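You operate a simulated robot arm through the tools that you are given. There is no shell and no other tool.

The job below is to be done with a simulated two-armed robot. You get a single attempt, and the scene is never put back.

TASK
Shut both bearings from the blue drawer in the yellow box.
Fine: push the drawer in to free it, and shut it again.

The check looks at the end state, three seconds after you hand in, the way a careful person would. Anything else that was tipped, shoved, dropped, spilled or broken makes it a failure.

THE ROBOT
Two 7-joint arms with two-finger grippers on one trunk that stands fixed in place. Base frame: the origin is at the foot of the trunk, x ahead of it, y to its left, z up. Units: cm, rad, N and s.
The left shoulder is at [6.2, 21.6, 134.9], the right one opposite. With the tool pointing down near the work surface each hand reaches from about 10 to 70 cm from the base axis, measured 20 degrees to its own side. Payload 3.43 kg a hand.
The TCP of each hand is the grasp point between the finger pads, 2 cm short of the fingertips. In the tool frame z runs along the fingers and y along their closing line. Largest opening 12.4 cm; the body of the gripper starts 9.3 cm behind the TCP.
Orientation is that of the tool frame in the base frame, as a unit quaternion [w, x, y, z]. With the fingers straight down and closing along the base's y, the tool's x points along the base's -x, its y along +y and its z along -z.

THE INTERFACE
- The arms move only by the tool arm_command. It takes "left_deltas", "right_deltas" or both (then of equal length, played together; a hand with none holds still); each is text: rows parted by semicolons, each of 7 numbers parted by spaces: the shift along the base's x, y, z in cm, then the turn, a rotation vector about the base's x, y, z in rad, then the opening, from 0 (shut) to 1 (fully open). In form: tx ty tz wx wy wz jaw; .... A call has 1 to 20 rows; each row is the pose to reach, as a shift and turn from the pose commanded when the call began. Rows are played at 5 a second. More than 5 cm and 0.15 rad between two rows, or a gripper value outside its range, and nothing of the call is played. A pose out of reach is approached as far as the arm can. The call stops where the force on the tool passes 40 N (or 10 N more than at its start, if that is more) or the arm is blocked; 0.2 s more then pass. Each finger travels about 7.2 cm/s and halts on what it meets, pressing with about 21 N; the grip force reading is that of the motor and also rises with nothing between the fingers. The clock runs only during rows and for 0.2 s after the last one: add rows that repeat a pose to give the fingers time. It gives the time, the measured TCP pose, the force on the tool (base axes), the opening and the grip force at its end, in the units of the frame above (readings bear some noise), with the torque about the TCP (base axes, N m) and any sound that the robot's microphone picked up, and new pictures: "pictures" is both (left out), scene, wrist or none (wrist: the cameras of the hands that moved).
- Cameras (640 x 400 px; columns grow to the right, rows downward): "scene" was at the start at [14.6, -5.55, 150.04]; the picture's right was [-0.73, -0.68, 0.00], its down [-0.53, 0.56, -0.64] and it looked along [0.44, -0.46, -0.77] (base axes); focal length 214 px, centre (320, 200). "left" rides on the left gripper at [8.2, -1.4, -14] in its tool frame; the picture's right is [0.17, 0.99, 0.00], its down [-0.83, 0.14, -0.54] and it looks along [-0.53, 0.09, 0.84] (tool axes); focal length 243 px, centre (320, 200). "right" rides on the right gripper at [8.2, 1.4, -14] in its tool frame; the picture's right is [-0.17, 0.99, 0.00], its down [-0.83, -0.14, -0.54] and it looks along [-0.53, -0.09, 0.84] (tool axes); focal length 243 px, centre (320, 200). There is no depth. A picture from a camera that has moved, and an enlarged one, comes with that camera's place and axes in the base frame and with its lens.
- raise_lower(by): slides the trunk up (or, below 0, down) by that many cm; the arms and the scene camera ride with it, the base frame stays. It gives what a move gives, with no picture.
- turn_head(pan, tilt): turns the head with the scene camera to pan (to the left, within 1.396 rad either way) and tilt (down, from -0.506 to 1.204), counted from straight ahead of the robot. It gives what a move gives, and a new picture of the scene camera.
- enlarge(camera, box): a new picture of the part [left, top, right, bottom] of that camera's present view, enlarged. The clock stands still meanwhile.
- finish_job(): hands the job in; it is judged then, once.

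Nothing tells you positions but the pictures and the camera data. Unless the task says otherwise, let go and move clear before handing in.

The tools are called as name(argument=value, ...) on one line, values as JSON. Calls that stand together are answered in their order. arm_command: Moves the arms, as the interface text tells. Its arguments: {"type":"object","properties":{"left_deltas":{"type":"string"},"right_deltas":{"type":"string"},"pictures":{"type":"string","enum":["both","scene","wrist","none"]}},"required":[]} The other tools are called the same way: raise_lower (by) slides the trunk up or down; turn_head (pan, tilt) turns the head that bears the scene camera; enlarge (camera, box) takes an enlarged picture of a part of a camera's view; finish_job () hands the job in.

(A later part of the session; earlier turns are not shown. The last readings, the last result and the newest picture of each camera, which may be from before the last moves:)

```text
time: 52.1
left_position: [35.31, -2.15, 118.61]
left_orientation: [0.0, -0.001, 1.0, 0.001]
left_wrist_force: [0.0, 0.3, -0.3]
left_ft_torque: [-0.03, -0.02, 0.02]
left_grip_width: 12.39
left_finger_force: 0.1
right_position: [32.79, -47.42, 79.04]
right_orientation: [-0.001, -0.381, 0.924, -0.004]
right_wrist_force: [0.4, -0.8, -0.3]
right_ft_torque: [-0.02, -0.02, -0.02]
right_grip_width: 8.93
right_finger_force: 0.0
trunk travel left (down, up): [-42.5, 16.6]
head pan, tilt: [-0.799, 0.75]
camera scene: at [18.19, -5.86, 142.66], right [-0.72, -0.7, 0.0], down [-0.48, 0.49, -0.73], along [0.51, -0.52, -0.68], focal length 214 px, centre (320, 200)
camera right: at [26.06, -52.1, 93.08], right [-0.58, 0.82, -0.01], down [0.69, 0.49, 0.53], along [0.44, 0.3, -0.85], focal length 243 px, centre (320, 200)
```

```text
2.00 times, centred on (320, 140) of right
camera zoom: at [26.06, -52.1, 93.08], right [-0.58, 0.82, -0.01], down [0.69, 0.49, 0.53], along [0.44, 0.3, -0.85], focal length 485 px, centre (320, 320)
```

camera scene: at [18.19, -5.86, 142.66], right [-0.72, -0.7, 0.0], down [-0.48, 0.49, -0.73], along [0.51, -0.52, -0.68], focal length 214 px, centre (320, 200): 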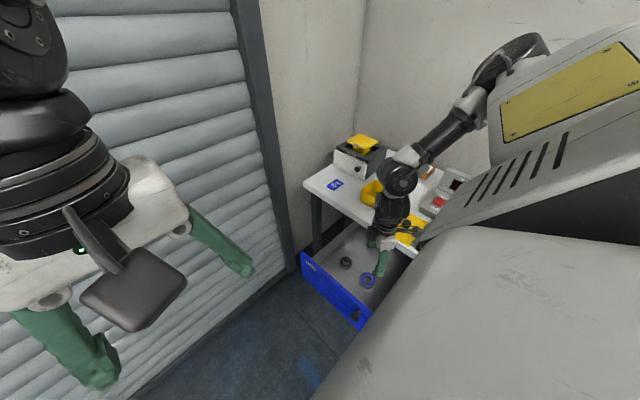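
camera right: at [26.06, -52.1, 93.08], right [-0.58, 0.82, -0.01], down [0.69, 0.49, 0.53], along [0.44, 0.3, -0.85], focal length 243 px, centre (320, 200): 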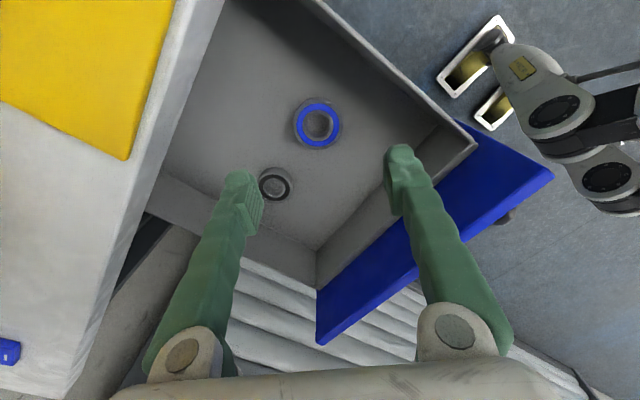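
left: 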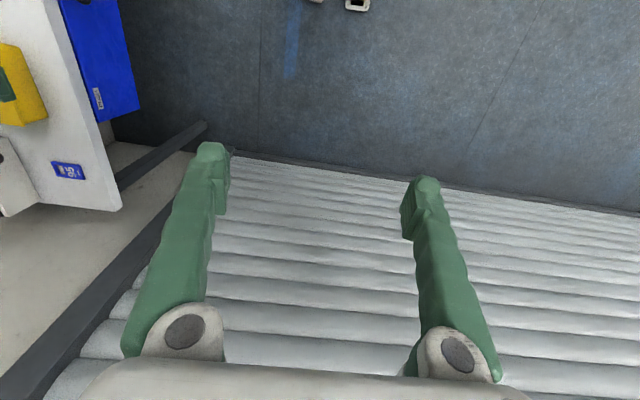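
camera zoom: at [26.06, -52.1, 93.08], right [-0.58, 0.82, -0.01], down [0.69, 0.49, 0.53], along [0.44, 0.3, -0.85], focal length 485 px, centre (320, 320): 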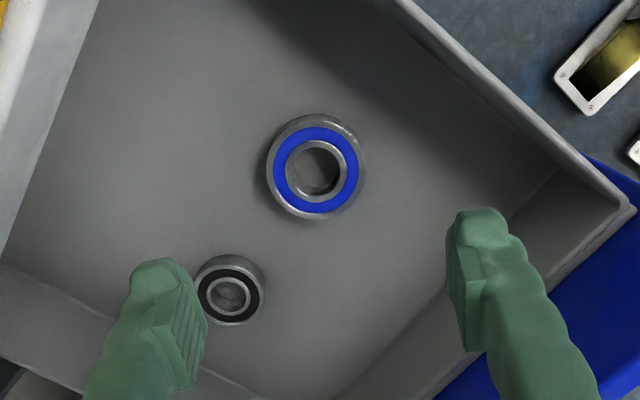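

arm_command(right_deltas="0 -0.4 -3 0 0 0 0.72; 0 -0.4 -6 0 0 0 0.72; 0 -0.4 -9 0 0 0 0.72; 0 -0.4 -12 0 0 0 0.72; 0 -0.4 -13 0 0 0 0.72; 0 -0.4 -13 0 0 0 0.72", pictures="both")

enlarge(camera="right", box=[160, 40, 480, 240])

enlarge(camera="scene", box=[320, 170, 430, 300])

```text
time: 53.5
left_position: [35.37, -2.2, 118.56]
left_orientation: [0.001, -0.001, 1.0, 0.0]
left_wrist_force: [-0.5, 0.2, 0.1]
left_ft_torque: [0.03, 0.03, -0.03]
left_grip_width: 12.39
left_finger_force: 0.1
right_position: [32.72, -47.87, 66.13]
right_orientation: [-0.002, -0.381, 0.924, -0.004]
right_wrist_force: [-0.7, 0.0, -0.4]
right_ft_torque: [0.01, -0.03, -0.02]
right_grip_width: 8.94
right_finger_force: 0.0
trunk travel left (down, up): [-42.5, 16.6]
head pan, tilt: [-0.799, 0.75]
camera scene: at [18.26, -5.92, 142.64], right [-0.72, -0.7, 0.0], down [-0.48, 0.49, -0.73], along [0.51, -0.52, -0.68], focal length 214 px, centre (320, 200)
camera right: at [26.07, -52.58, 80.16], right [-0.58, 0.82, 0.0], down [0.69, 0.49, 0.53], along [0.44, 0.3, -0.85], focal length 243 px, centre (320, 200)
```

scene: 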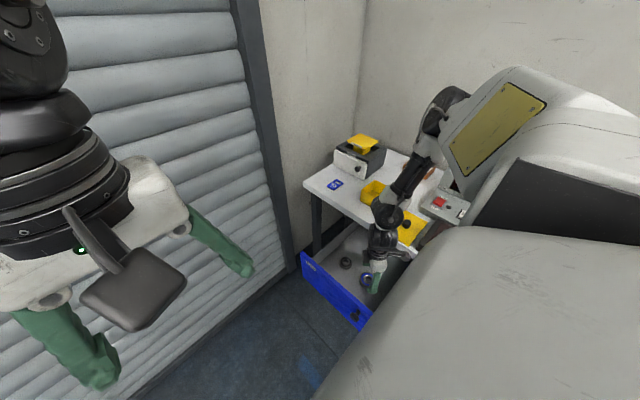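
right: 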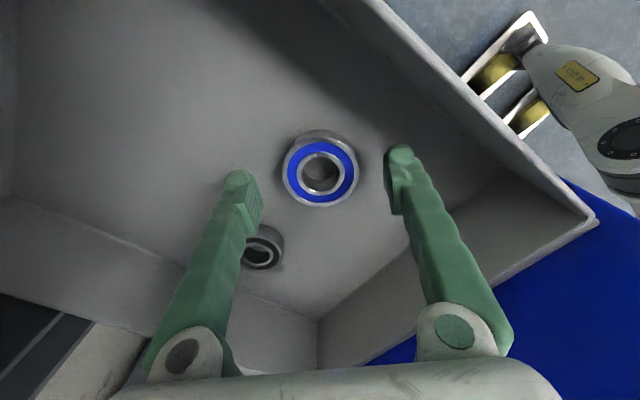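

```text
2.00 times, centred on (320, 140) of right
camera zoom: at [26.07, -52.58, 80.16], right [-0.58, 0.82, 0.0], down [0.69, 0.49, 0.53], along [0.44, 0.3, -0.85], focal length 485 px, centre (320, 320)
```

zoom: 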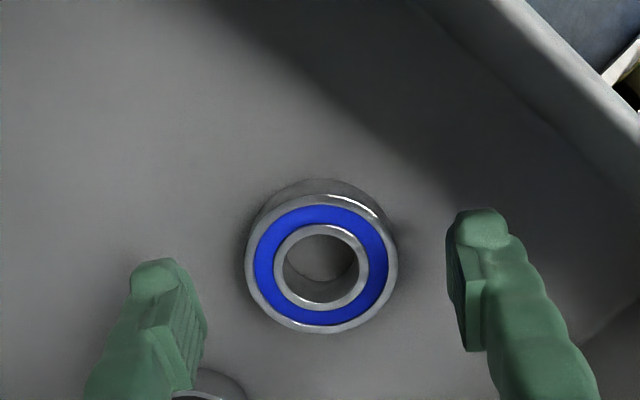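

```text
3.08 times, centred on (375, 235) of scene
camera zoom: at [18.26, -5.92, 142.64], right [-0.72, -0.7, 0.0], down [-0.48, 0.49, -0.73], along [0.51, -0.52, -0.68], focal length 660 px, centre (151, 92)
```

zoom: 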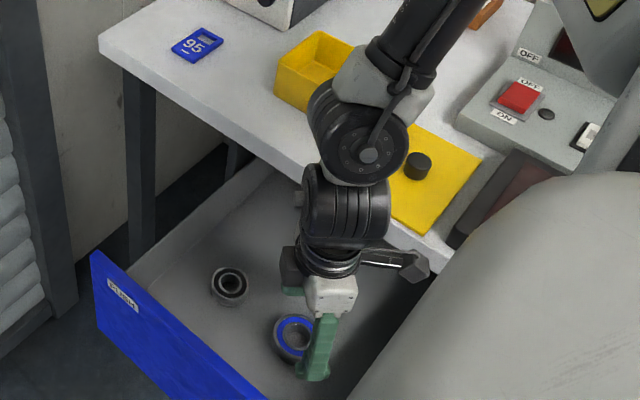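

arm_command(right_deltas="0 -0.1 -0.6 0 0 0 0.72; 0 -0.1 -1.2 0 0 0 0.72; 0 -0.1 -1.8 0 0 0 0.72; 0 -0.1 -2.2 0 0 0 0.72; 0 -0.1 -2.2 0 0 0 0.72", pictures="wrist")

enlarge(camera="right", box=[160, 80, 480, 280])

enlarge(camera="scene", box=[340, 240, 400, 300])

```text
time: 54.7
left_position: [35.46, -2.15, 118.56]
left_orientation: [0.0, -0.001, 1.0, 0.0]
left_wrist_force: [-0.7, 0.3, 0.7]
left_ft_torque: [0.0, 0.02, 0.04]
left_grip_width: 12.4
left_finger_force: 0.1
right_position: [32.94, -48.12, 63.83]
right_orientation: [-0.002, -0.381, 0.925, -0.003]
right_wrist_force: [0.5, 0.3, 0.0]
right_ft_torque: [-0.04, 0.03, 0.02]
right_grip_width: 8.92
right_finger_force: 0.0
trunk travel left (down, up): [-42.5, 16.6]
head pan, tilt: [-0.799, 0.75]
camera right: at [26.27, -52.75, 77.91], right [-0.58, 0.82, -0.01], down [0.69, 0.49, 0.53], along [0.44, 0.3, -0.85], focal length 243 px, centre (320, 200)
```

right: 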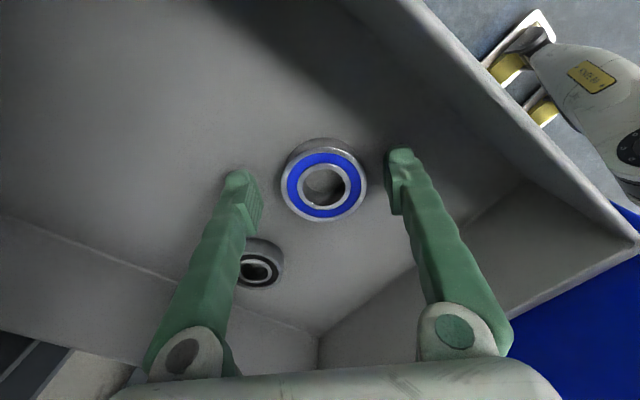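

```text
2.00 times, centred on (320, 180) of right
camera zoom: at [26.27, -52.75, 77.91], right [-0.58, 0.82, -0.01], down [0.69, 0.49, 0.53], along [0.44, 0.3, -0.85], focal length 485 px, centre (320, 240)
```

zoom: 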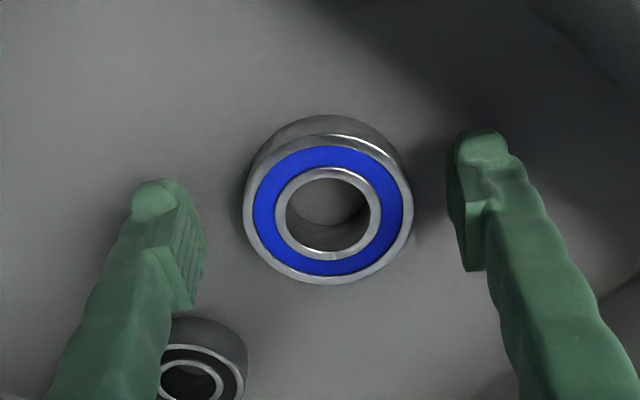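

```text
6.67 times, centred on (370, 270) of scene
camera zoom: at [18.25, -5.91, 142.64], right [-0.72, -0.7, 0.0], down [-0.48, 0.49, -0.73], along [0.51, -0.52, -0.68], focal length 1430 px, centre (-13, -267)
```

zoom: 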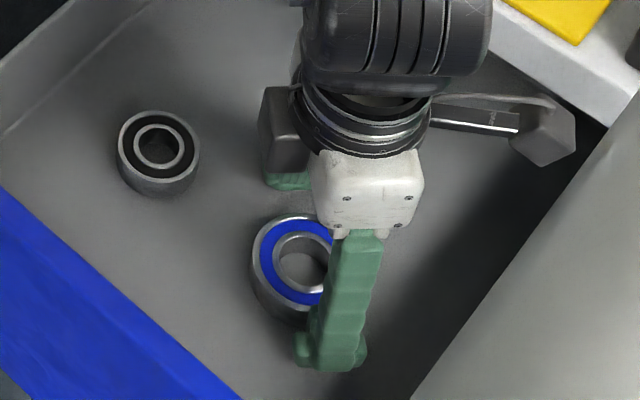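

The blue bearing sits between the fingertips; I correct slightly, go down 0.6 cm more and close.

arm_command(right_deltas="0.2 0.25 -0.3 0 0 0 0.72; 0.2 0.25 -0.6 0 0 0 0.72; 0.2 0.25 -0.6 0 0 0 0.6; 0.2 0.25 -0.6 0 0 0 0.5; 0.2 0.25 -0.6 0 0 0 0.4; 0.2 0.25 -0.6 0 0 0 0.4; 0.2 0.25 -0.6 0 0 0 0.4", pictures="wrist")

enlarge(camera="right", box=[160, 80, 480, 280])

```text
time: 56.3
left_position: [35.37, -2.19, 118.57]
left_orientation: [0.0, -0.001, 1.0, -0.001]
left_wrist_force: [0.2, -0.4, -0.4]
left_ft_torque: [-0.02, 0.02, 0.01]
left_grip_width: 12.42
left_finger_force: 0.0
right_position: [33.01, -47.83, 63.19]
right_orientation: [-0.002, -0.381, 0.924, -0.003]
right_wrist_force: [-1.0, 0.6, -0.2]
right_ft_torque: [-0.02, 0.04, 0.01]
right_grip_width: 6.09
right_finger_force: 20.3
trunk travel left (down, up): [-42.5, 16.6]
head pan, tilt: [-0.799, 0.75]
camera right: at [26.43, -52.43, 77.31], right [-0.58, 0.82, 0.0], down [0.69, 0.49, 0.53], along [0.44, 0.3, -0.85], focal length 243 px, centre (320, 200)
```

right: 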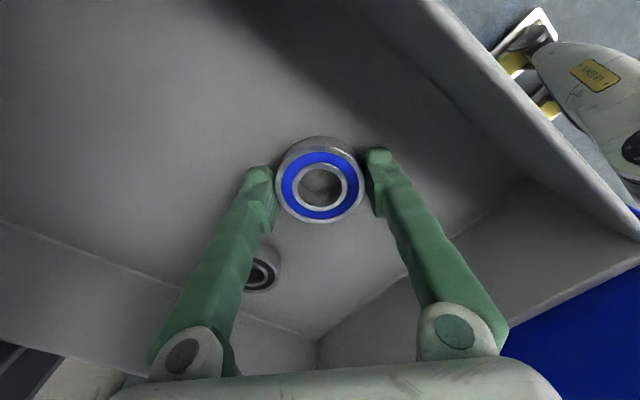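

```text
2.00 times, centred on (320, 180) of right
camera zoom: at [26.43, -52.43, 77.31], right [-0.58, 0.82, 0.0], down [0.69, 0.49, 0.53], along [0.44, 0.3, -0.85], focal length 485 px, centre (320, 240)
```

zoom: 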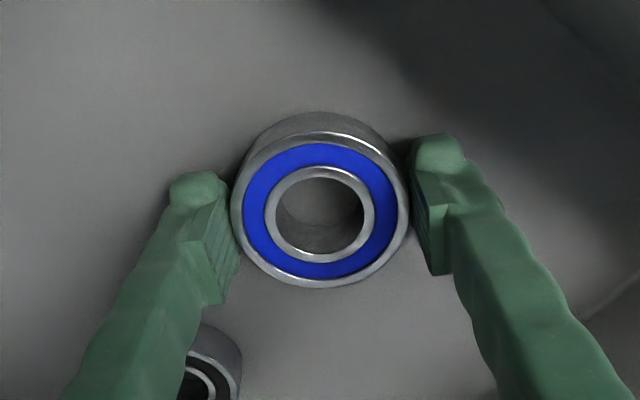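

Grip on the 6.1 cm bearing is solid. Lifting.

arm_command(right_deltas="0 0 0.7 0 0 0 0.4; 0 0 2 0 0 0 0.4; 0 0 5 0 0 0 0.4; 0 0 9 0 0 0 0.4; 0 0 13 0 0 0 0.4; 0 0 17 0 0 0 0.4; 0 0 21 0 0 0 0.4; 0 0 25 0 0 0 0.4; 0 0 29 0 0 0 0.4; 0 0 33 0 0 0 0.4; 0 0 33 0 0 0 0.4", pictures="wrist")

```text
time: 58.7
left_position: [35.43, -2.24, 118.56]
left_orientation: [0.0, -0.001, 1.0, -0.001]
left_wrist_force: [-0.4, -1.3, -0.9]
left_ft_torque: [-0.01, 0.0, 0.03]
left_grip_width: 12.4
left_finger_force: 0.1
right_position: [32.82, -47.83, 96.43]
right_orientation: [-0.005, -0.381, 0.924, -0.003]
right_wrist_force: [0.4, -0.3, -2.5]
right_ft_torque: [0.04, 0.02, -0.01]
right_grip_width: 6.06
right_finger_force: 20.8
trunk travel left (down, up): [-42.5, 16.6]
head pan, tilt: [-0.799, 0.75]
camera right: at [26.28, -52.5, 110.4], right [-0.58, 0.82, 0.0], down [0.69, 0.49, 0.53], along [0.44, 0.3, -0.85], focal length 243 px, centre (320, 200)
```

right: 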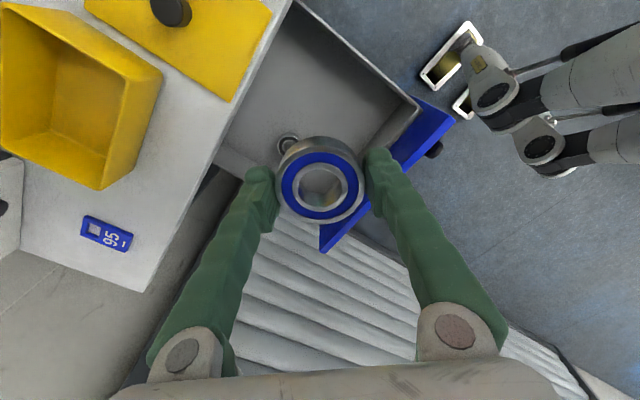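

arm_command(right_deltas="1.7 -3.6 0 0 0 0 0.4; 3.4 -7.2 0 0 0 0 0.4; 5.1 -10.9 0 0 0 0 0.4; 6.8 -14.5 0 0 0 0 0.4; 8.5 -18.2 0 0 0 0 0.4; 10.1 -22 0 0 0 0 0.4; 10.1 -22 -2 0 0 0 0.4; 10.1 -22 -2 0 0 0 0.4", pictures="both")

enlarge(camera="right", box=[160, 40, 480, 240])

enlarge(camera="scene", box=[340, 140, 440, 230])

```text
time: 60.5
left_position: [35.48, -2.1, 118.57]
left_orientation: [0.001, -0.001, 1.0, 0.0]
left_wrist_force: [-0.4, -0.4, -0.6]
left_ft_torque: [0.01, -0.01, -0.04]
left_grip_width: 12.4
left_finger_force: 0.0
right_position: [43.46, -69.74, 94.46]
right_orientation: [-0.003, -0.381, 0.924, -0.003]
right_wrist_force: [-0.2, 0.6, -3.2]
right_ft_torque: [0.0, 0.0, 0.0]
right_grip_width: 6.07
right_finger_force: 21.1
trunk travel left (down, up): [-42.5, 16.6]
head pan, tilt: [-0.799, 0.75]
camera scene: at [18.26, -5.91, 142.64], right [-0.72, -0.7, 0.0], down [-0.48, 0.49, -0.73], along [0.51, -0.52, -0.68], focal length 214 px, centre (320, 200)
camera right: at [36.68, -74.44, 108.44], right [-0.58, 0.82, 0.0], down [0.69, 0.49, 0.53], along [0.44, 0.3, -0.85], focal length 243 px, centre (320, 200)
```

scene: 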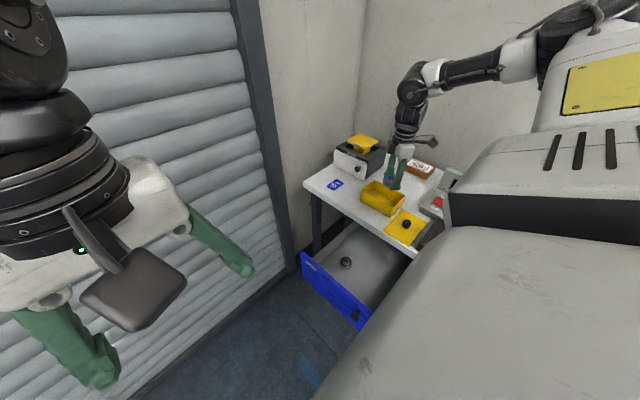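
right: 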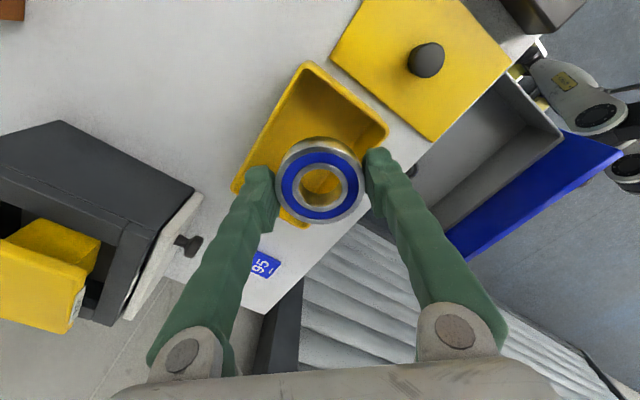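

```text
2.00 times, centred on (320, 140) of right
camera zoom: at [36.68, -74.44, 108.44], right [-0.58, 0.82, 0.0], down [0.69, 0.49, 0.53], along [0.44, 0.3, -0.85], focal length 485 px, centre (320, 320)
```

zoom: 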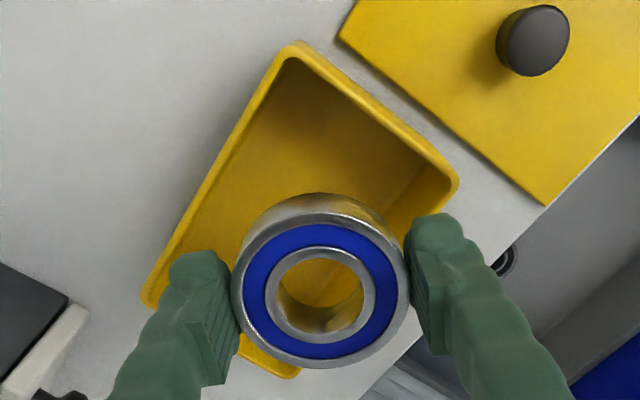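

```text
4.44 times, centred on (390, 185) of scene
camera zoom: at [18.26, -5.91, 142.64], right [-0.72, -0.7, 0.0], down [-0.48, 0.49, -0.73], along [0.51, -0.52, -0.68], focal length 953 px, centre (9, 267)
```

zoom: 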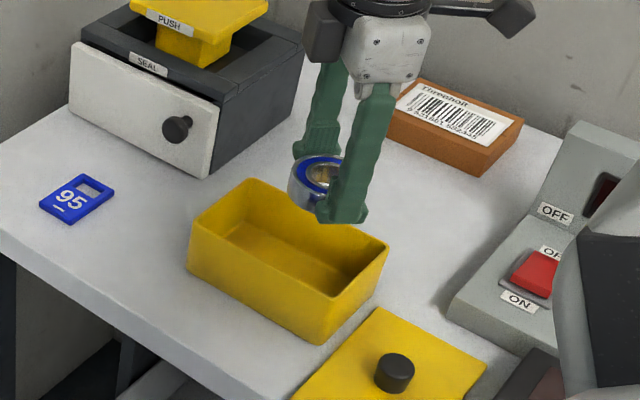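

The bearing is above the open box (outer x 38.3–53, y -74.9 to -65.4). I align to (43.2, -70.15) and lower it in.

arm_command(right_deltas="-0.2 -0.4 -1 0 0 0 0.4; -0.25 -0.4 -3 0 0 0 0.4; -0.25 -0.4 -5 0 0 0 0.4; -0.25 -0.4 -7 0 0 0 0.4; -0.25 -0.4 -7 0 0 0 0.4", pictures="wrist")

enlarge(camera="right", box=[160, 40, 480, 240])

enlarge(camera="scene", box=[340, 140, 440, 230])

```text
time: 61.7
left_position: [35.4, -2.1, 118.54]
left_orientation: [-0.001, -0.001, 1.0, 0.0]
left_wrist_force: [0.1, 0.2, 0.3]
left_ft_torque: [0.01, -0.02, 0.01]
left_grip_width: 12.42
left_finger_force: 0.1
right_position: [43.06, -70.03, 87.39]
right_orientation: [-0.002, -0.382, 0.924, -0.003]
right_wrist_force: [0.2, 0.3, -1.8]
right_ft_torque: [-0.02, -0.01, 0.0]
right_grip_width: 6.06
right_finger_force: 21.0
trunk travel left (down, up): [-42.5, 16.6]
head pan, tilt: [-0.799, 0.75]
camera right: at [36.46, -74.78, 101.34], right [-0.58, 0.82, -0.01], down [0.69, 0.49, 0.53], along [0.44, 0.3, -0.85], focal length 243 px, centre (320, 200)
```

right: 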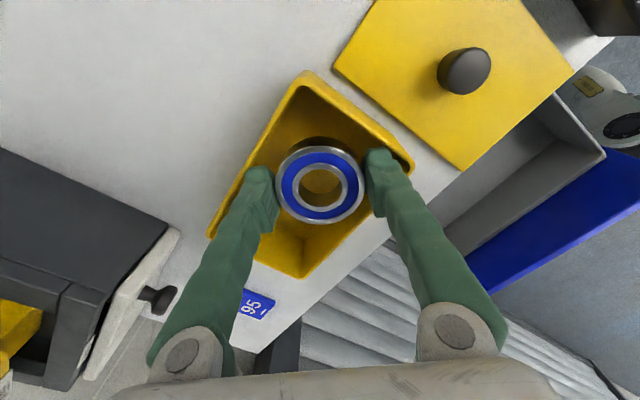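

```text
2.00 times, centred on (320, 140) of right
camera zoom: at [36.46, -74.78, 101.34], right [-0.58, 0.82, -0.01], down [0.69, 0.49, 0.53], along [0.44, 0.3, -0.85], focal length 485 px, centre (320, 320)
```

zoom: 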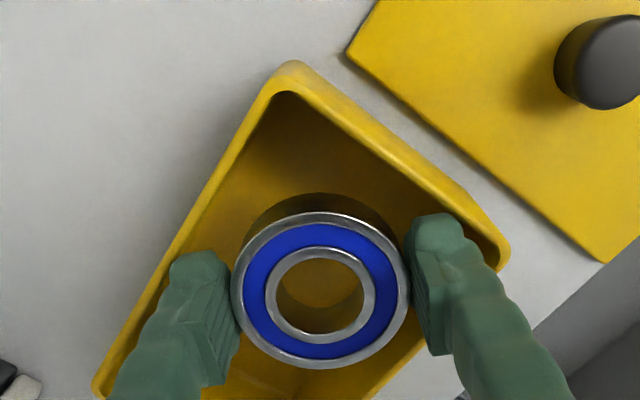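

```text
4.44 times, centred on (390, 185) of scene
camera zoom: at [18.26, -5.91, 142.64], right [-0.72, -0.7, 0.0], down [-0.48, 0.49, -0.73], along [0.51, -0.52, -0.68], focal length 953 px, centre (9, 267)
```

zoom: 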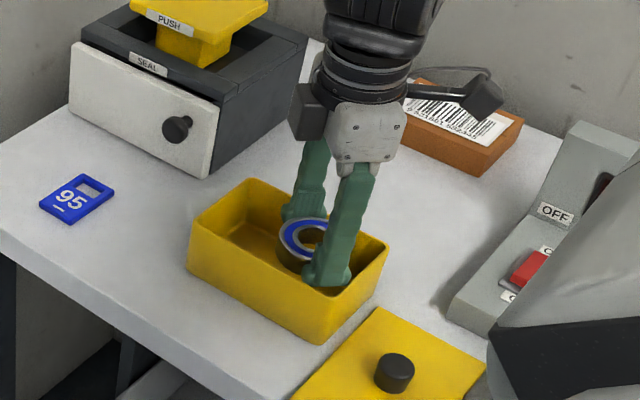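

arm_command(right_deltas="0.3 -0.1 -0.5 0 0 0 0.4; 0.3 -0.1 -1.5 0 0 0 0.4; 0.3 -0.1 -2.5 0 0 0 0.4; 0.3 -0.1 -3.5 0 0 0 0.4; 0.3 -0.1 -4.4 0 0 0 0.4; 0.3 -0.1 -4.4 0 0 0 0.4", pictures="wrist")

enlarge(camera="right", box=[160, 80, 480, 280])

enlarge(camera="scene", box=[340, 140, 440, 230])

```text
time: 63.1
left_position: [35.36, -2.05, 118.52]
left_orientation: [0.0, -0.001, 1.0, 0.0]
left_wrist_force: [0.1, -0.3, 0.0]
left_ft_torque: [0.01, -0.01, 0.01]
left_grip_width: 12.43
left_finger_force: 0.1
right_position: [43.2, -70.28, 82.87]
right_orientation: [-0.004, -0.381, 0.925, -0.003]
right_wrist_force: [0.8, -0.4, -3.2]
right_ft_torque: [0.0, -0.01, -0.02]
right_grip_width: 6.07
right_finger_force: 21.0
trunk travel left (down, up): [-42.5, 16.6]
head pan, tilt: [-0.799, 0.75]
camera right: at [36.51, -74.91, 96.93], right [-0.58, 0.82, 0.0], down [0.69, 0.49, 0.53], along [0.44, 0.3, -0.85], focal length 243 px, centre (320, 200)
```

right: 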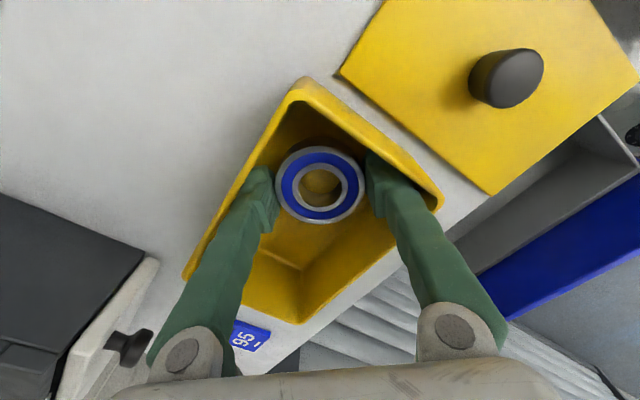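

```text
2.00 times, centred on (320, 180) of right
camera zoom: at [36.51, -74.91, 96.93], right [-0.58, 0.82, 0.0], down [0.69, 0.49, 0.53], along [0.44, 0.3, -0.85], focal length 485 px, centre (320, 240)
```

zoom: 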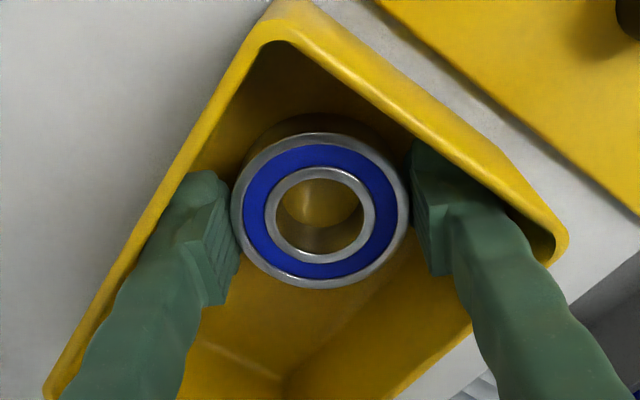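

```text
4.44 times, centred on (390, 185) of scene
camera zoom: at [18.27, -5.93, 142.64], right [-0.72, -0.7, 0.0], down [-0.48, 0.49, -0.73], along [0.51, -0.52, -0.68], focal length 953 px, centre (9, 267)
```

zoom: 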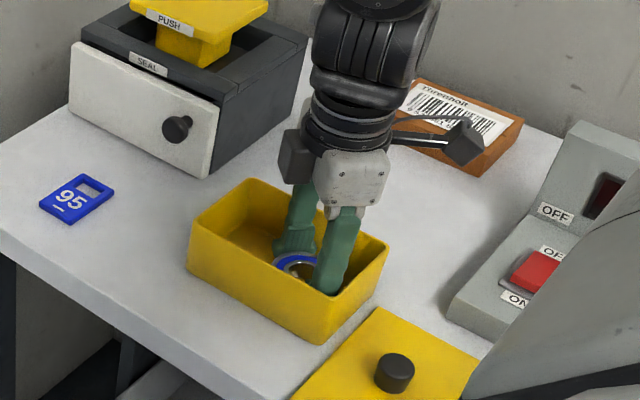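

Inside without touching. A little lower, then release by opening slightly.

arm_command(right_deltas="0 0 -0.3 0 0 0 0.4; 0 0 -0.6 0 0 0 0.4; 0 0 -0.9 0 0 0 0.4; 0 0 -1.2 0 0 0 0.4; 0 0 -1.5 0 0 0 0.4; 0 0 -1.5 0 0 0 0.4", pictures="none")

```text
time: 64.0
left_position: [35.17, -1.82, 118.62]
left_orientation: [0.001, -0.001, 1.0, -0.001]
left_wrist_force: [0.6, -0.3, 0.6]
left_ft_torque: [0.01, 0.03, 0.03]
left_grip_width: 12.4
left_finger_force: 0.0
right_position: [43.28, -70.19, 82.46]
right_orientation: [-0.002, -0.38, 0.925, -0.006]
right_wrist_force: [-11.5, 1.6, 33.4]
right_ft_torque: [0.96, 0.99, 0.15]
right_grip_width: 6.11
right_finger_force: 20.9
trunk travel left (down, up): [-42.5, 16.6]
head pan, tilt: [-0.799, 0.75]
stopped in row 4 (right hand): the force on the tool passed its limit at 46 N (the readings are from after the stop); the commanded pose is now the measured one
```

Contact – the bearing is on the box floor. I ease up slightly and open the fingers just enough.

arm_command(right_deltas="0 0 0.2 0 0 0 0.5; 0 0 0.2 0 0 0 0.53; 0 0 0.2 0 0 0 0.55; 0 0 0.2 0 0 0 0.55", pictures="wrist")

enlarge(camera="right", box=[160, 80, 480, 280])

```text
time: 65.0
left_position: [35.43, -1.96, 118.68]
left_orientation: [0.001, -0.001, 1.0, 0.0]
left_wrist_force: [1.0, -0.4, -0.3]
left_ft_torque: [-0.01, 0.02, 0.02]
left_grip_width: 12.39
left_finger_force: 0.0
right_position: [43.45, -70.29, 82.58]
right_orientation: [0.0, -0.381, 0.924, -0.007]
right_wrist_force: [1.8, -4.6, 23.1]
right_ft_torque: [0.61, 0.59, 0.0]
right_grip_width: 6.61
right_finger_force: 0.1
trunk travel left (down, up): [-42.5, 16.6]
head pan, tilt: [-0.799, 0.75]
camera right: at [36.7, -74.91, 96.47], right [-0.58, 0.82, -0.01], down [0.69, 0.49, 0.54], along [0.44, 0.3, -0.84], focal length 243 px, centre (320, 200)
```

right: 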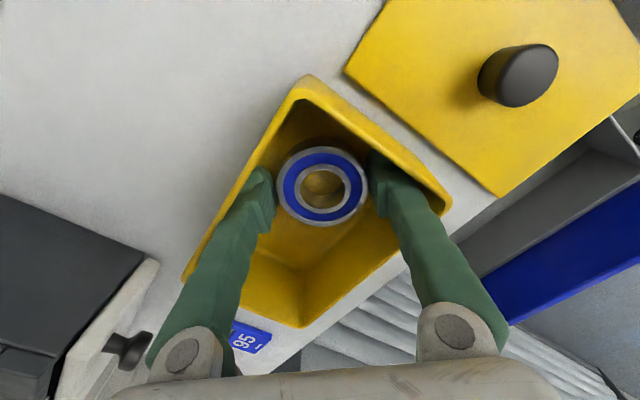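

```text
2.00 times, centred on (320, 180) of right
camera zoom: at [36.7, -74.91, 96.47], right [-0.58, 0.82, -0.01], down [0.69, 0.49, 0.54], along [0.44, 0.3, -0.84], focal length 485 px, centre (320, 240)
```

zoom: 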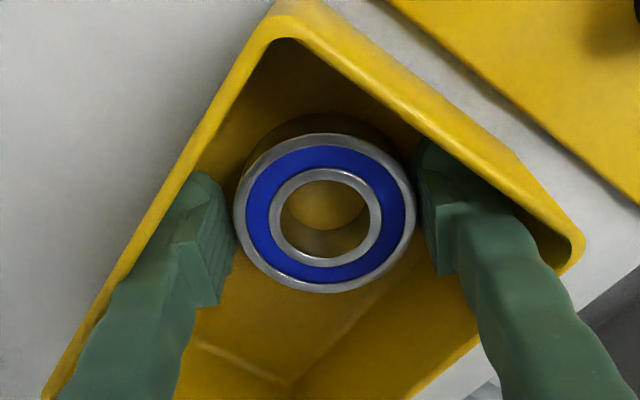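

arm_command(right_deltas="0 0.1 0.5 0 0 0 0.54; 0 0.1 1 0 0 0 0.54; 0 0.1 1.5 0 0 0 0.54; 0 0.1 1.5 0 0 0 0.54", pictures="wrist")

enlarge(camera="right", box=[160, 80, 480, 280])

enlarge(camera="scene", box=[340, 140, 440, 230])

```text
time: 66.0
left_position: [35.42, -2.15, 118.47]
left_orientation: [0.0, -0.001, 1.0, 0.0]
left_wrist_force: [0.5, 0.6, 0.2]
left_ft_torque: [-0.01, 0.0, 0.02]
left_grip_width: 12.4
left_finger_force: 0.1
right_position: [43.34, -70.27, 83.72]
right_orientation: [-0.002, -0.382, 0.924, -0.005]
right_wrist_force: [0.4, -0.4, 0.3]
right_ft_torque: [-0.01, 0.01, -0.01]
right_grip_width: 6.7
right_finger_force: 0.1
trunk travel left (down, up): [-42.5, 16.6]
head pan, tilt: [-0.799, 0.75]
camera right: at [36.65, -74.95, 97.72], right [-0.58, 0.82, -0.01], down [0.69, 0.49, 0.53], along [0.44, 0.3, -0.85], focal length 243 px, centre (320, 200)
```

right: 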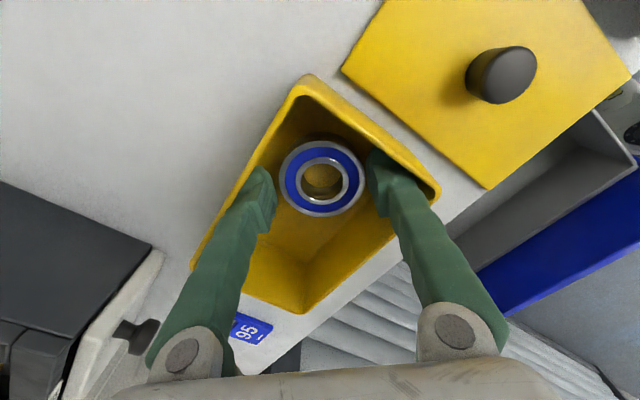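

```text
2.00 times, centred on (320, 180) of right
camera zoom: at [36.65, -74.95, 97.72], right [-0.58, 0.82, -0.01], down [0.69, 0.49, 0.53], along [0.44, 0.3, -0.85], focal length 485 px, centre (320, 240)
```

zoom: 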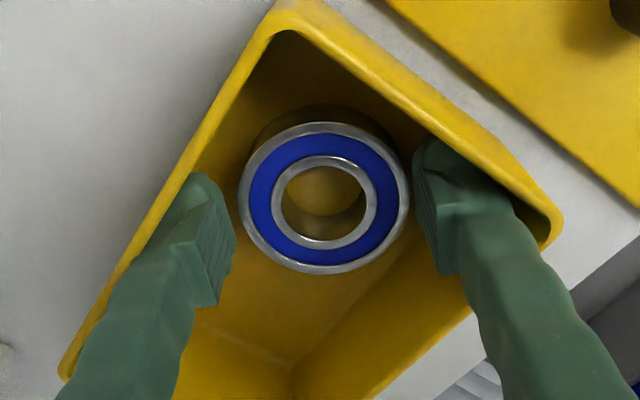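

```text
4.44 times, centred on (390, 185) of scene
camera zoom: at [18.26, -5.93, 142.64], right [-0.72, -0.7, 0.0], down [-0.48, 0.49, -0.73], along [0.51, -0.52, -0.68], focal length 953 px, centre (9, 267)
```

zoom: 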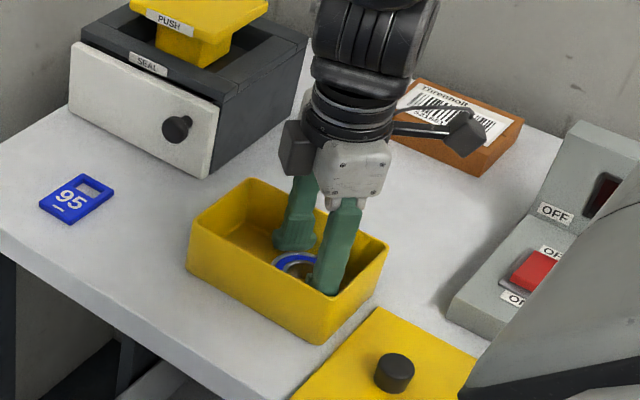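

The blue bearing is down in the box. I rise out and look.

arm_command(right_deltas="0 0 2 0 0 0 0.54; 0 0 5 0 0 0 0.54; 0 0 9 0 0 0 0.54; 0 0 13 0 0 0 0.6; 0 1 15 0 0 -0.13 0.6; 0 4 15 0 0 -0.26 0.6; 0 8 15 0 0 -0.39 0.6; 0 12 15 0 0 -0.52 0.6; 0 16 15 0 0 -0.65 0.6; 0.2 20 15 0 0 -0.785 0.6; 0.2 22.5 13 0 0 -0.785 0.6; 0.2 22.5 13 0 0 -0.785 0.6", pictures="both")

enlarge(camera="right", box=[0, 0, 320, 200])

enlarge(camera="right", box=[200, 0, 440, 200])

enlarge(camera="scene", box=[330, 160, 450, 280])

```text
time: 68.6
left_position: [35.35, -2.13, 118.62]
left_orientation: [0.0, 0.0, 1.0, 0.0]
left_wrist_force: [-0.6, -0.5, 0.0]
left_ft_torque: [0.02, -0.01, -0.02]
left_grip_width: 12.39
left_finger_force: 0.1
right_position: [43.54, -47.7, 96.7]
right_orientation: [-0.003, 0.002, 1.0, -0.005]
right_wrist_force: [0.6, -0.6, -0.4]
right_ft_torque: [0.01, -0.01, -0.02]
right_grip_width: 7.45
right_finger_force: 0.0
trunk travel left (down, up): [-42.5, 16.6]
head pan, tilt: [-0.799, 0.75]
camera scene: at [18.21, -5.93, 142.65], right [-0.72, -0.7, 0.0], down [-0.48, 0.49, -0.73], along [0.51, -0.52, -0.68], focal length 214 px, centre (320, 200)
camera right: at [35.5, -46.05, 110.71], right [0.17, 0.99, -0.01], down [0.83, -0.14, 0.54], along [0.53, -0.1, -0.84], focal length 243 px, centre (320, 200)
```

scene: 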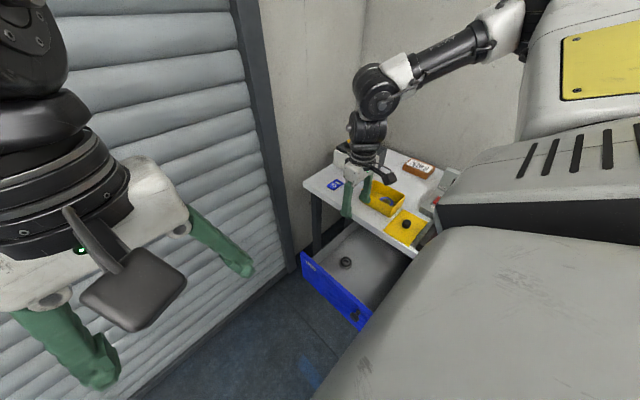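
right: 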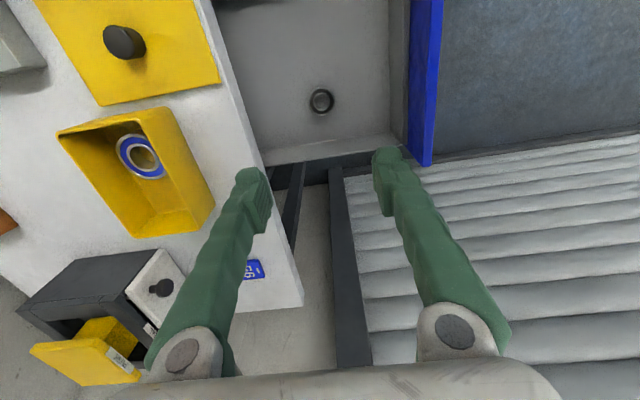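

```text
2.00 times, centred on (160, 100) of right
camera zoom: at [35.5, -46.05, 110.71], right [0.17, 0.99, -0.01], down [0.83, -0.14, 0.54], along [0.53, -0.1, -0.84], focal length 485 px, centre (640, 400)
```

zoom: 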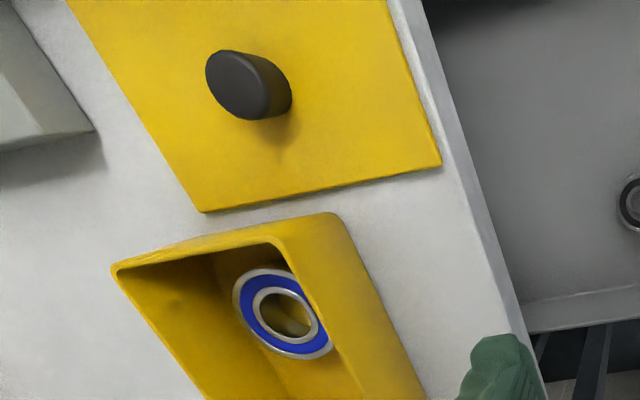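

```text
2.00 times, centred on (320, 100) of right
camera zoom: at [35.5, -46.05, 110.71], right [0.17, 0.99, -0.01], down [0.83, -0.14, 0.54], along [0.53, -0.1, -0.84], focal length 485 px, centre (320, 400)
```

zoom: 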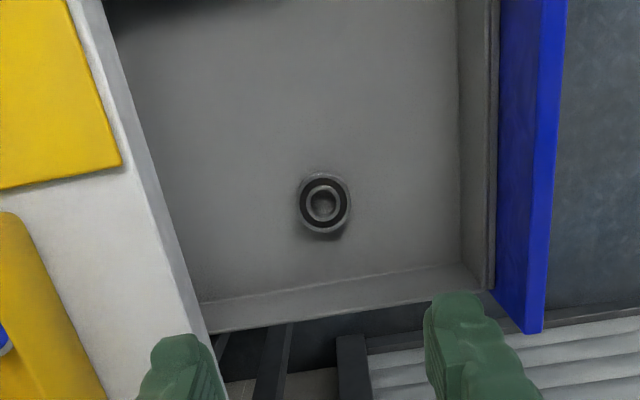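

```text
3.33 times, centred on (390, 220) of scene
camera zoom: at [18.21, -5.93, 142.65], right [-0.72, -0.7, 0.0], down [-0.48, 0.49, -0.73], along [0.51, -0.52, -0.68], focal length 715 px, centre (87, 133)
```

zoom: 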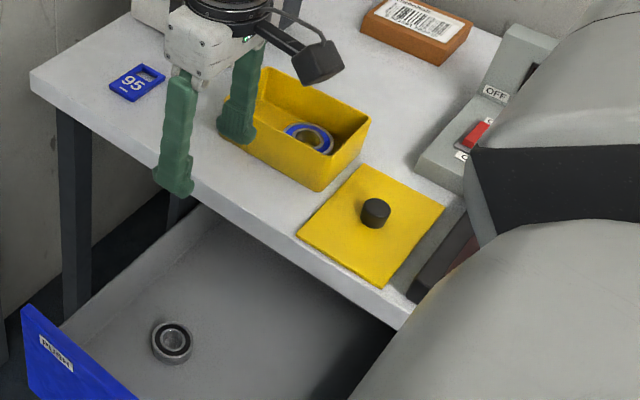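

The blue bearing lies flat in the box. Now I descend over the black one at about (44.2, -47.7).

arm_command(right_deltas="0.3 0 -4 0 0 0 0.6; 0.7 0 -8 0 0 0 0.6; 0.7 0 -12 0 0 0 0.6; 0.7 0 -16 0 0 0 0.6; 0.7 0 -20 0 0 0 0.6; 0.7 0 -24 0 0 0 0.6; 0.7 0 -28 0 0 0 0.6; 0.7 0 -30.5 0 0 0 0.6; 0.7 0 -30.5 0 0 0 0.6", pictures="wrist")

enlarge(camera="right", box=[160, 60, 480, 260])

```text
time: 70.6
left_position: [35.44, -2.07, 118.63]
left_orientation: [0.0, 0.0, 1.0, 0.0]
left_wrist_force: [-1.0, 0.7, 0.6]
left_ft_torque: [0.0, 0.01, 0.02]
left_grip_width: 12.4
left_finger_force: 0.0
right_position: [44.32, -47.88, 66.35]
right_orientation: [-0.003, 0.002, 1.0, -0.005]
right_wrist_force: [-0.1, -0.1, 0.2]
right_ft_torque: [0.01, 0.0, 0.0]
right_grip_width: 7.41
right_finger_force: 0.0
trunk travel left (down, up): [-42.5, 16.6]
head pan, tilt: [-0.799, 0.75]
camera right: at [36.3, -46.25, 80.34], right [0.17, 0.99, -0.01], down [0.83, -0.14, 0.53], along [0.53, -0.1, -0.84], focal length 243 px, centre (320, 200)
```

right: 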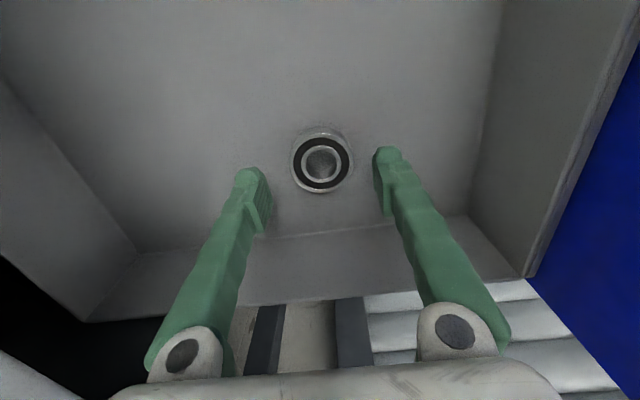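

```text
2.00 times, centred on (320, 160) of right
camera zoom: at [36.3, -46.25, 80.34], right [0.17, 0.99, -0.01], down [0.83, -0.14, 0.53], along [0.53, -0.1, -0.84], focal length 485 px, centre (320, 280)
```

zoom: 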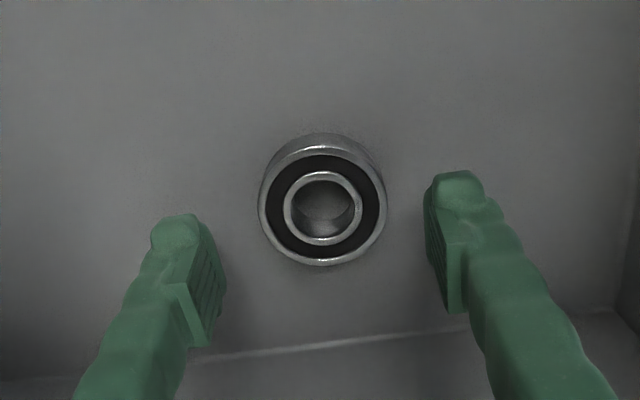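

arm_command(right_deltas="0 0.1 -1 0 0 0 0.6; 0 0.1 -2 0 0 0 0.6; 0 0.1 -2.6 0 0 0 0.6; 0 0.1 -3.1 0 0 0 0.6; 0 0.1 -3.1 0 0 0 0.5; 0 0.1 -3.1 0 0 0 0.4; 0 0.1 -3.1 0 0 0 0.3; 0 0.1 -3.1 0 0 0 0.3; 0 0.1 -3.1 0 0 0 0.3", pictures="wrist")

enlarge(camera="right", box=[160, 80, 480, 280])

```text
time: 72.6
left_position: [35.43, -2.19, 118.64]
left_orientation: [0.0, -0.001, 1.0, 0.001]
left_wrist_force: [0.7, 0.0, -0.1]
left_ft_torque: [-0.01, 0.03, 0.01]
left_grip_width: 12.4
left_finger_force: 0.0
right_position: [44.36, -47.79, 63.26]
right_orientation: [-0.004, 0.001, 1.0, -0.004]
right_wrist_force: [-0.1, 0.5, -0.6]
right_ft_torque: [-0.04, 0.01, 0.01]
right_grip_width: 5.07
right_finger_force: 20.8
trunk travel left (down, up): [-42.5, 16.6]
head pan, tilt: [-0.799, 0.75]
camera right: at [36.32, -46.15, 77.21], right [0.17, 0.99, -0.01], down [0.83, -0.14, 0.53], along [0.53, -0.1, -0.85], focal length 243 px, centre (320, 200)
```

right: 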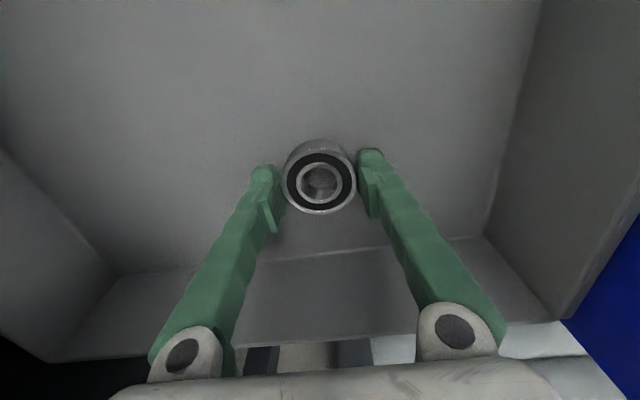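

```text
2.00 times, centred on (320, 180) of right
camera zoom: at [36.32, -46.15, 77.21], right [0.17, 0.99, -0.01], down [0.83, -0.14, 0.53], along [0.53, -0.1, -0.85], focal length 485 px, centre (320, 240)
```

zoom: 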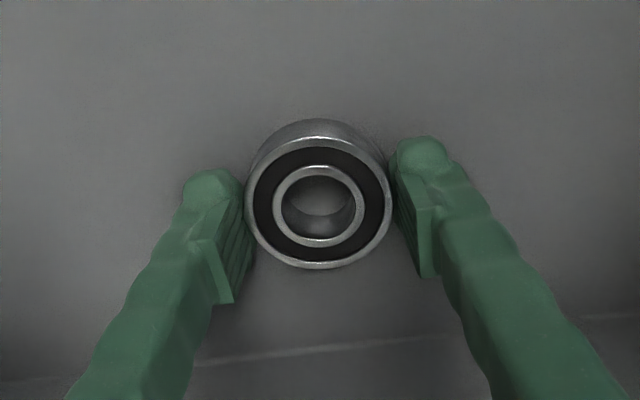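

Gripped (5.1 cm). Lifting it out and carrying it over the +x end of the box.

arm_command(right_deltas="0 0 0.7 0 0 0 0.3; 0 0 2 0 0 0 0.3; 0 0 5 0 0 0 0.3; 0 0 9 0 0 0 0.3; 0 0 13 0 0 0 0.3; 0 0 17 0 0 0 0.3; 0 0 21 0 0 0 0.3; 0 0 25 0 0 0 0.3; 0 0 29 0 0 0 0.3; 0 0 32 0 0 0 0.3; 0.8 -4 32 0 0 0 0.3; 1.6 -8 32 0 0 0 0.3; 2.4 -12 32 0 0 0 0.3; 3.2 -16 32 0 0 0 0.3; 4 -20 32 0 0 0 0.3; 4.8 -22.3 32 0 0 0 0.3; 4.8 -22.3 32 0 0 0 0.3", pictures="both")

enlarge(camera="right", box=[160, 40, 480, 240])

enlarge(camera="scene", box=[340, 140, 440, 230])

```text
time: 76.2
left_position: [35.34, -2.17, 118.58]
left_orientation: [0.0, -0.001, 1.0, 0.0]
left_wrist_force: [0.6, 0.0, -0.3]
left_ft_torque: [0.0, 0.02, 0.02]
left_grip_width: 12.41
left_finger_force: 0.1
right_position: [49.02, -70.11, 95.21]
right_orientation: [-0.003, 0.001, 1.0, -0.004]
right_wrist_force: [0.4, 1.0, -1.8]
right_ft_torque: [0.02, -0.02, -0.02]
right_grip_width: 5.05
right_finger_force: 21.2
trunk travel left (down, up): [-42.5, 16.6]
head pan, tilt: [-0.799, 0.75]
camera scene: at [18.23, -5.92, 142.64], right [-0.72, -0.7, 0.0], down [-0.48, 0.49, -0.73], along [0.51, -0.52, -0.68], focal length 214 px, centre (320, 200)
camera right: at [40.94, -68.47, 109.19], right [0.17, 0.99, -0.01], down [0.83, -0.14, 0.53], along [0.53, -0.1, -0.84], focal length 243 px, centre (320, 200)
```

scene: 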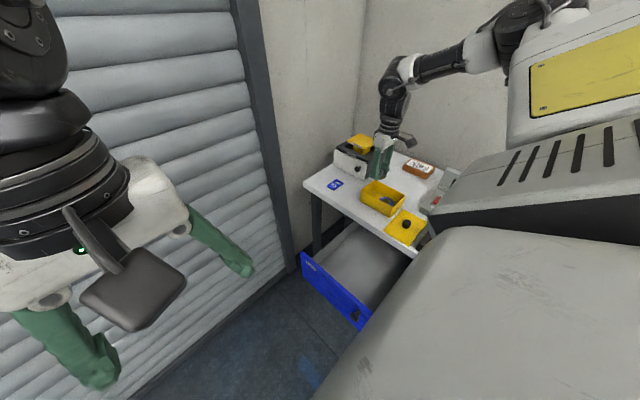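
right: 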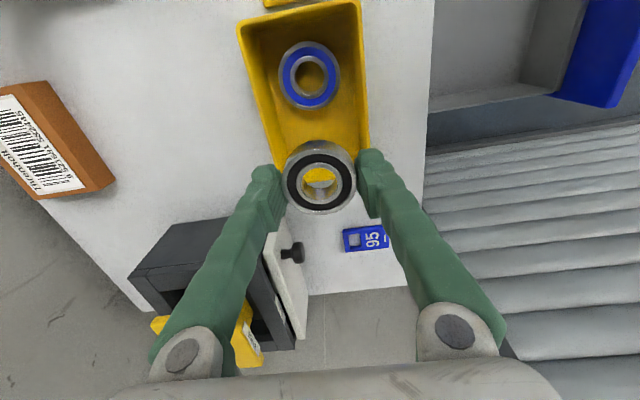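

```text
2.00 times, centred on (320, 140) of right
camera zoom: at [40.94, -68.47, 109.19], right [0.17, 0.99, -0.01], down [0.83, -0.14, 0.53], along [0.53, -0.1, -0.84], focal length 485 px, centre (320, 320)
```

zoom: 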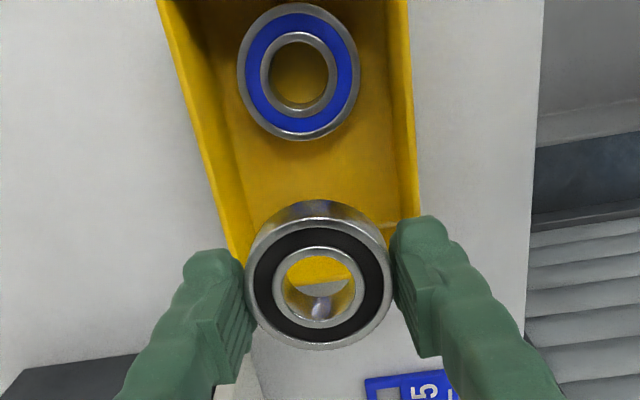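

```text
4.44 times, centred on (390, 185) of scene
camera zoom: at [18.23, -5.92, 142.64], right [-0.72, -0.7, 0.0], down [-0.48, 0.49, -0.73], along [0.51, -0.52, -0.68], focal length 953 px, centre (9, 267)
```

zoom: 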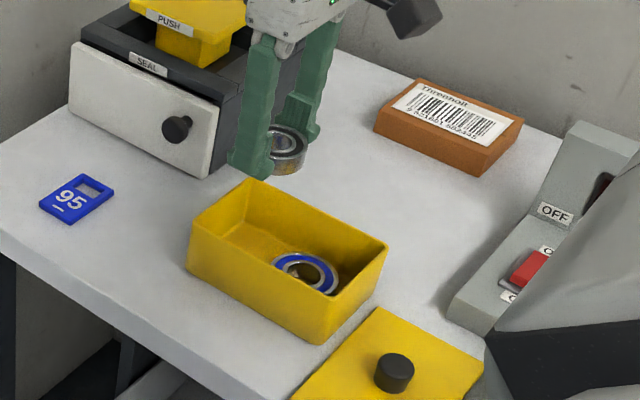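

arm_command(right_deltas="0.35 0 -2 0 0 0 0.3; 0.35 0 -4 0 0 0 0.3; 0.35 0 -6 0 0 0 0.3; 0.35 0 -8 0 0 0 0.3; 0.35 0 -8 0 0 0 0.3", pictures="wrist")

enlarge(camera="right", box=[160, 0, 480, 240])

enlarge(camera="scene", box=[340, 140, 440, 230])

```text
time: 77.4
left_position: [35.39, -2.03, 118.54]
left_orientation: [0.0, -0.001, 1.0, 0.0]
left_wrist_force: [0.2, 0.5, -0.7]
left_ft_torque: [-0.01, 0.01, -0.02]
left_grip_width: 12.4
left_finger_force: 0.1
right_position: [49.43, -70.1, 87.18]
right_orientation: [-0.004, 0.001, 1.0, -0.005]
right_wrist_force: [-0.6, -0.3, -0.8]
right_ft_torque: [0.0, -0.02, 0.03]
right_grip_width: 5.09
right_finger_force: 21.0
trunk travel left (down, up): [-42.5, 16.6]
head pan, tilt: [-0.799, 0.75]
camera right: at [41.44, -68.5, 101.25], right [0.17, 0.99, -0.01], down [0.83, -0.14, 0.54], along [0.53, -0.1, -0.84], focal length 243 px, centre (320, 200)
```

right: 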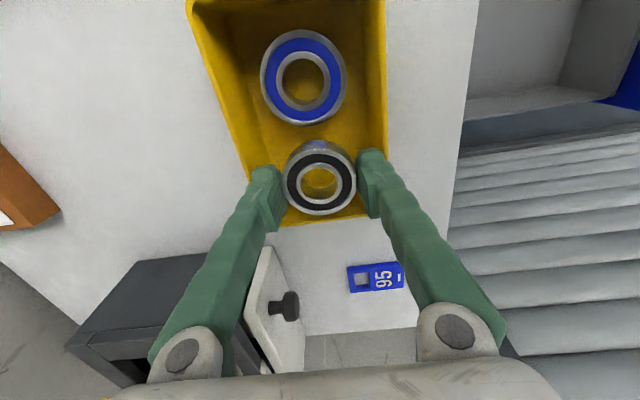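

```text
1.67 times, centred on (320, 120) of right
camera zoom: at [41.44, -68.5, 101.25], right [0.17, 0.99, -0.01], down [0.83, -0.14, 0.54], along [0.53, -0.1, -0.84], focal length 404 px, centre (320, 333)
```

zoom: 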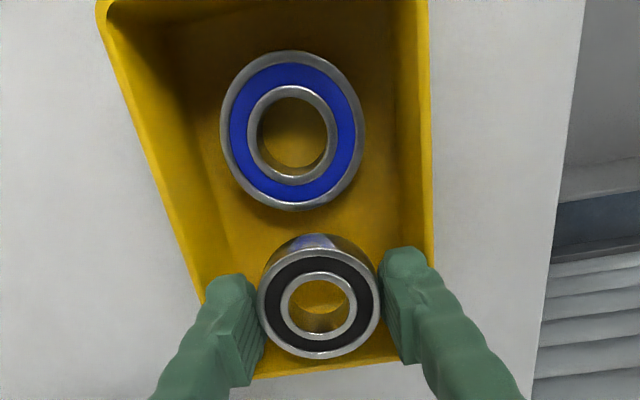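

```text
4.44 times, centred on (390, 185) of scene
camera zoom: at [18.22, -5.89, 142.65], right [-0.72, -0.7, 0.0], down [-0.48, 0.49, -0.73], along [0.51, -0.52, -0.68], focal length 953 px, centre (9, 267)
```

zoom: 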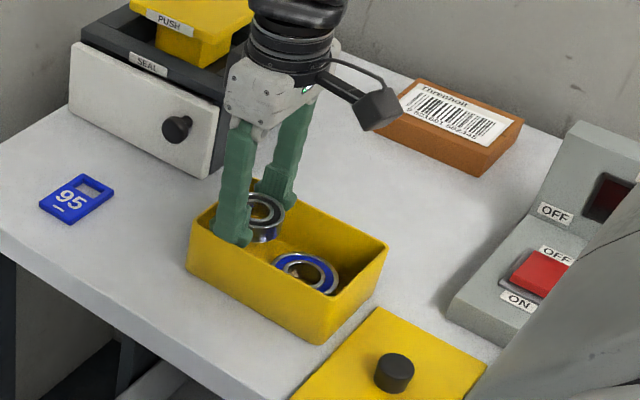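

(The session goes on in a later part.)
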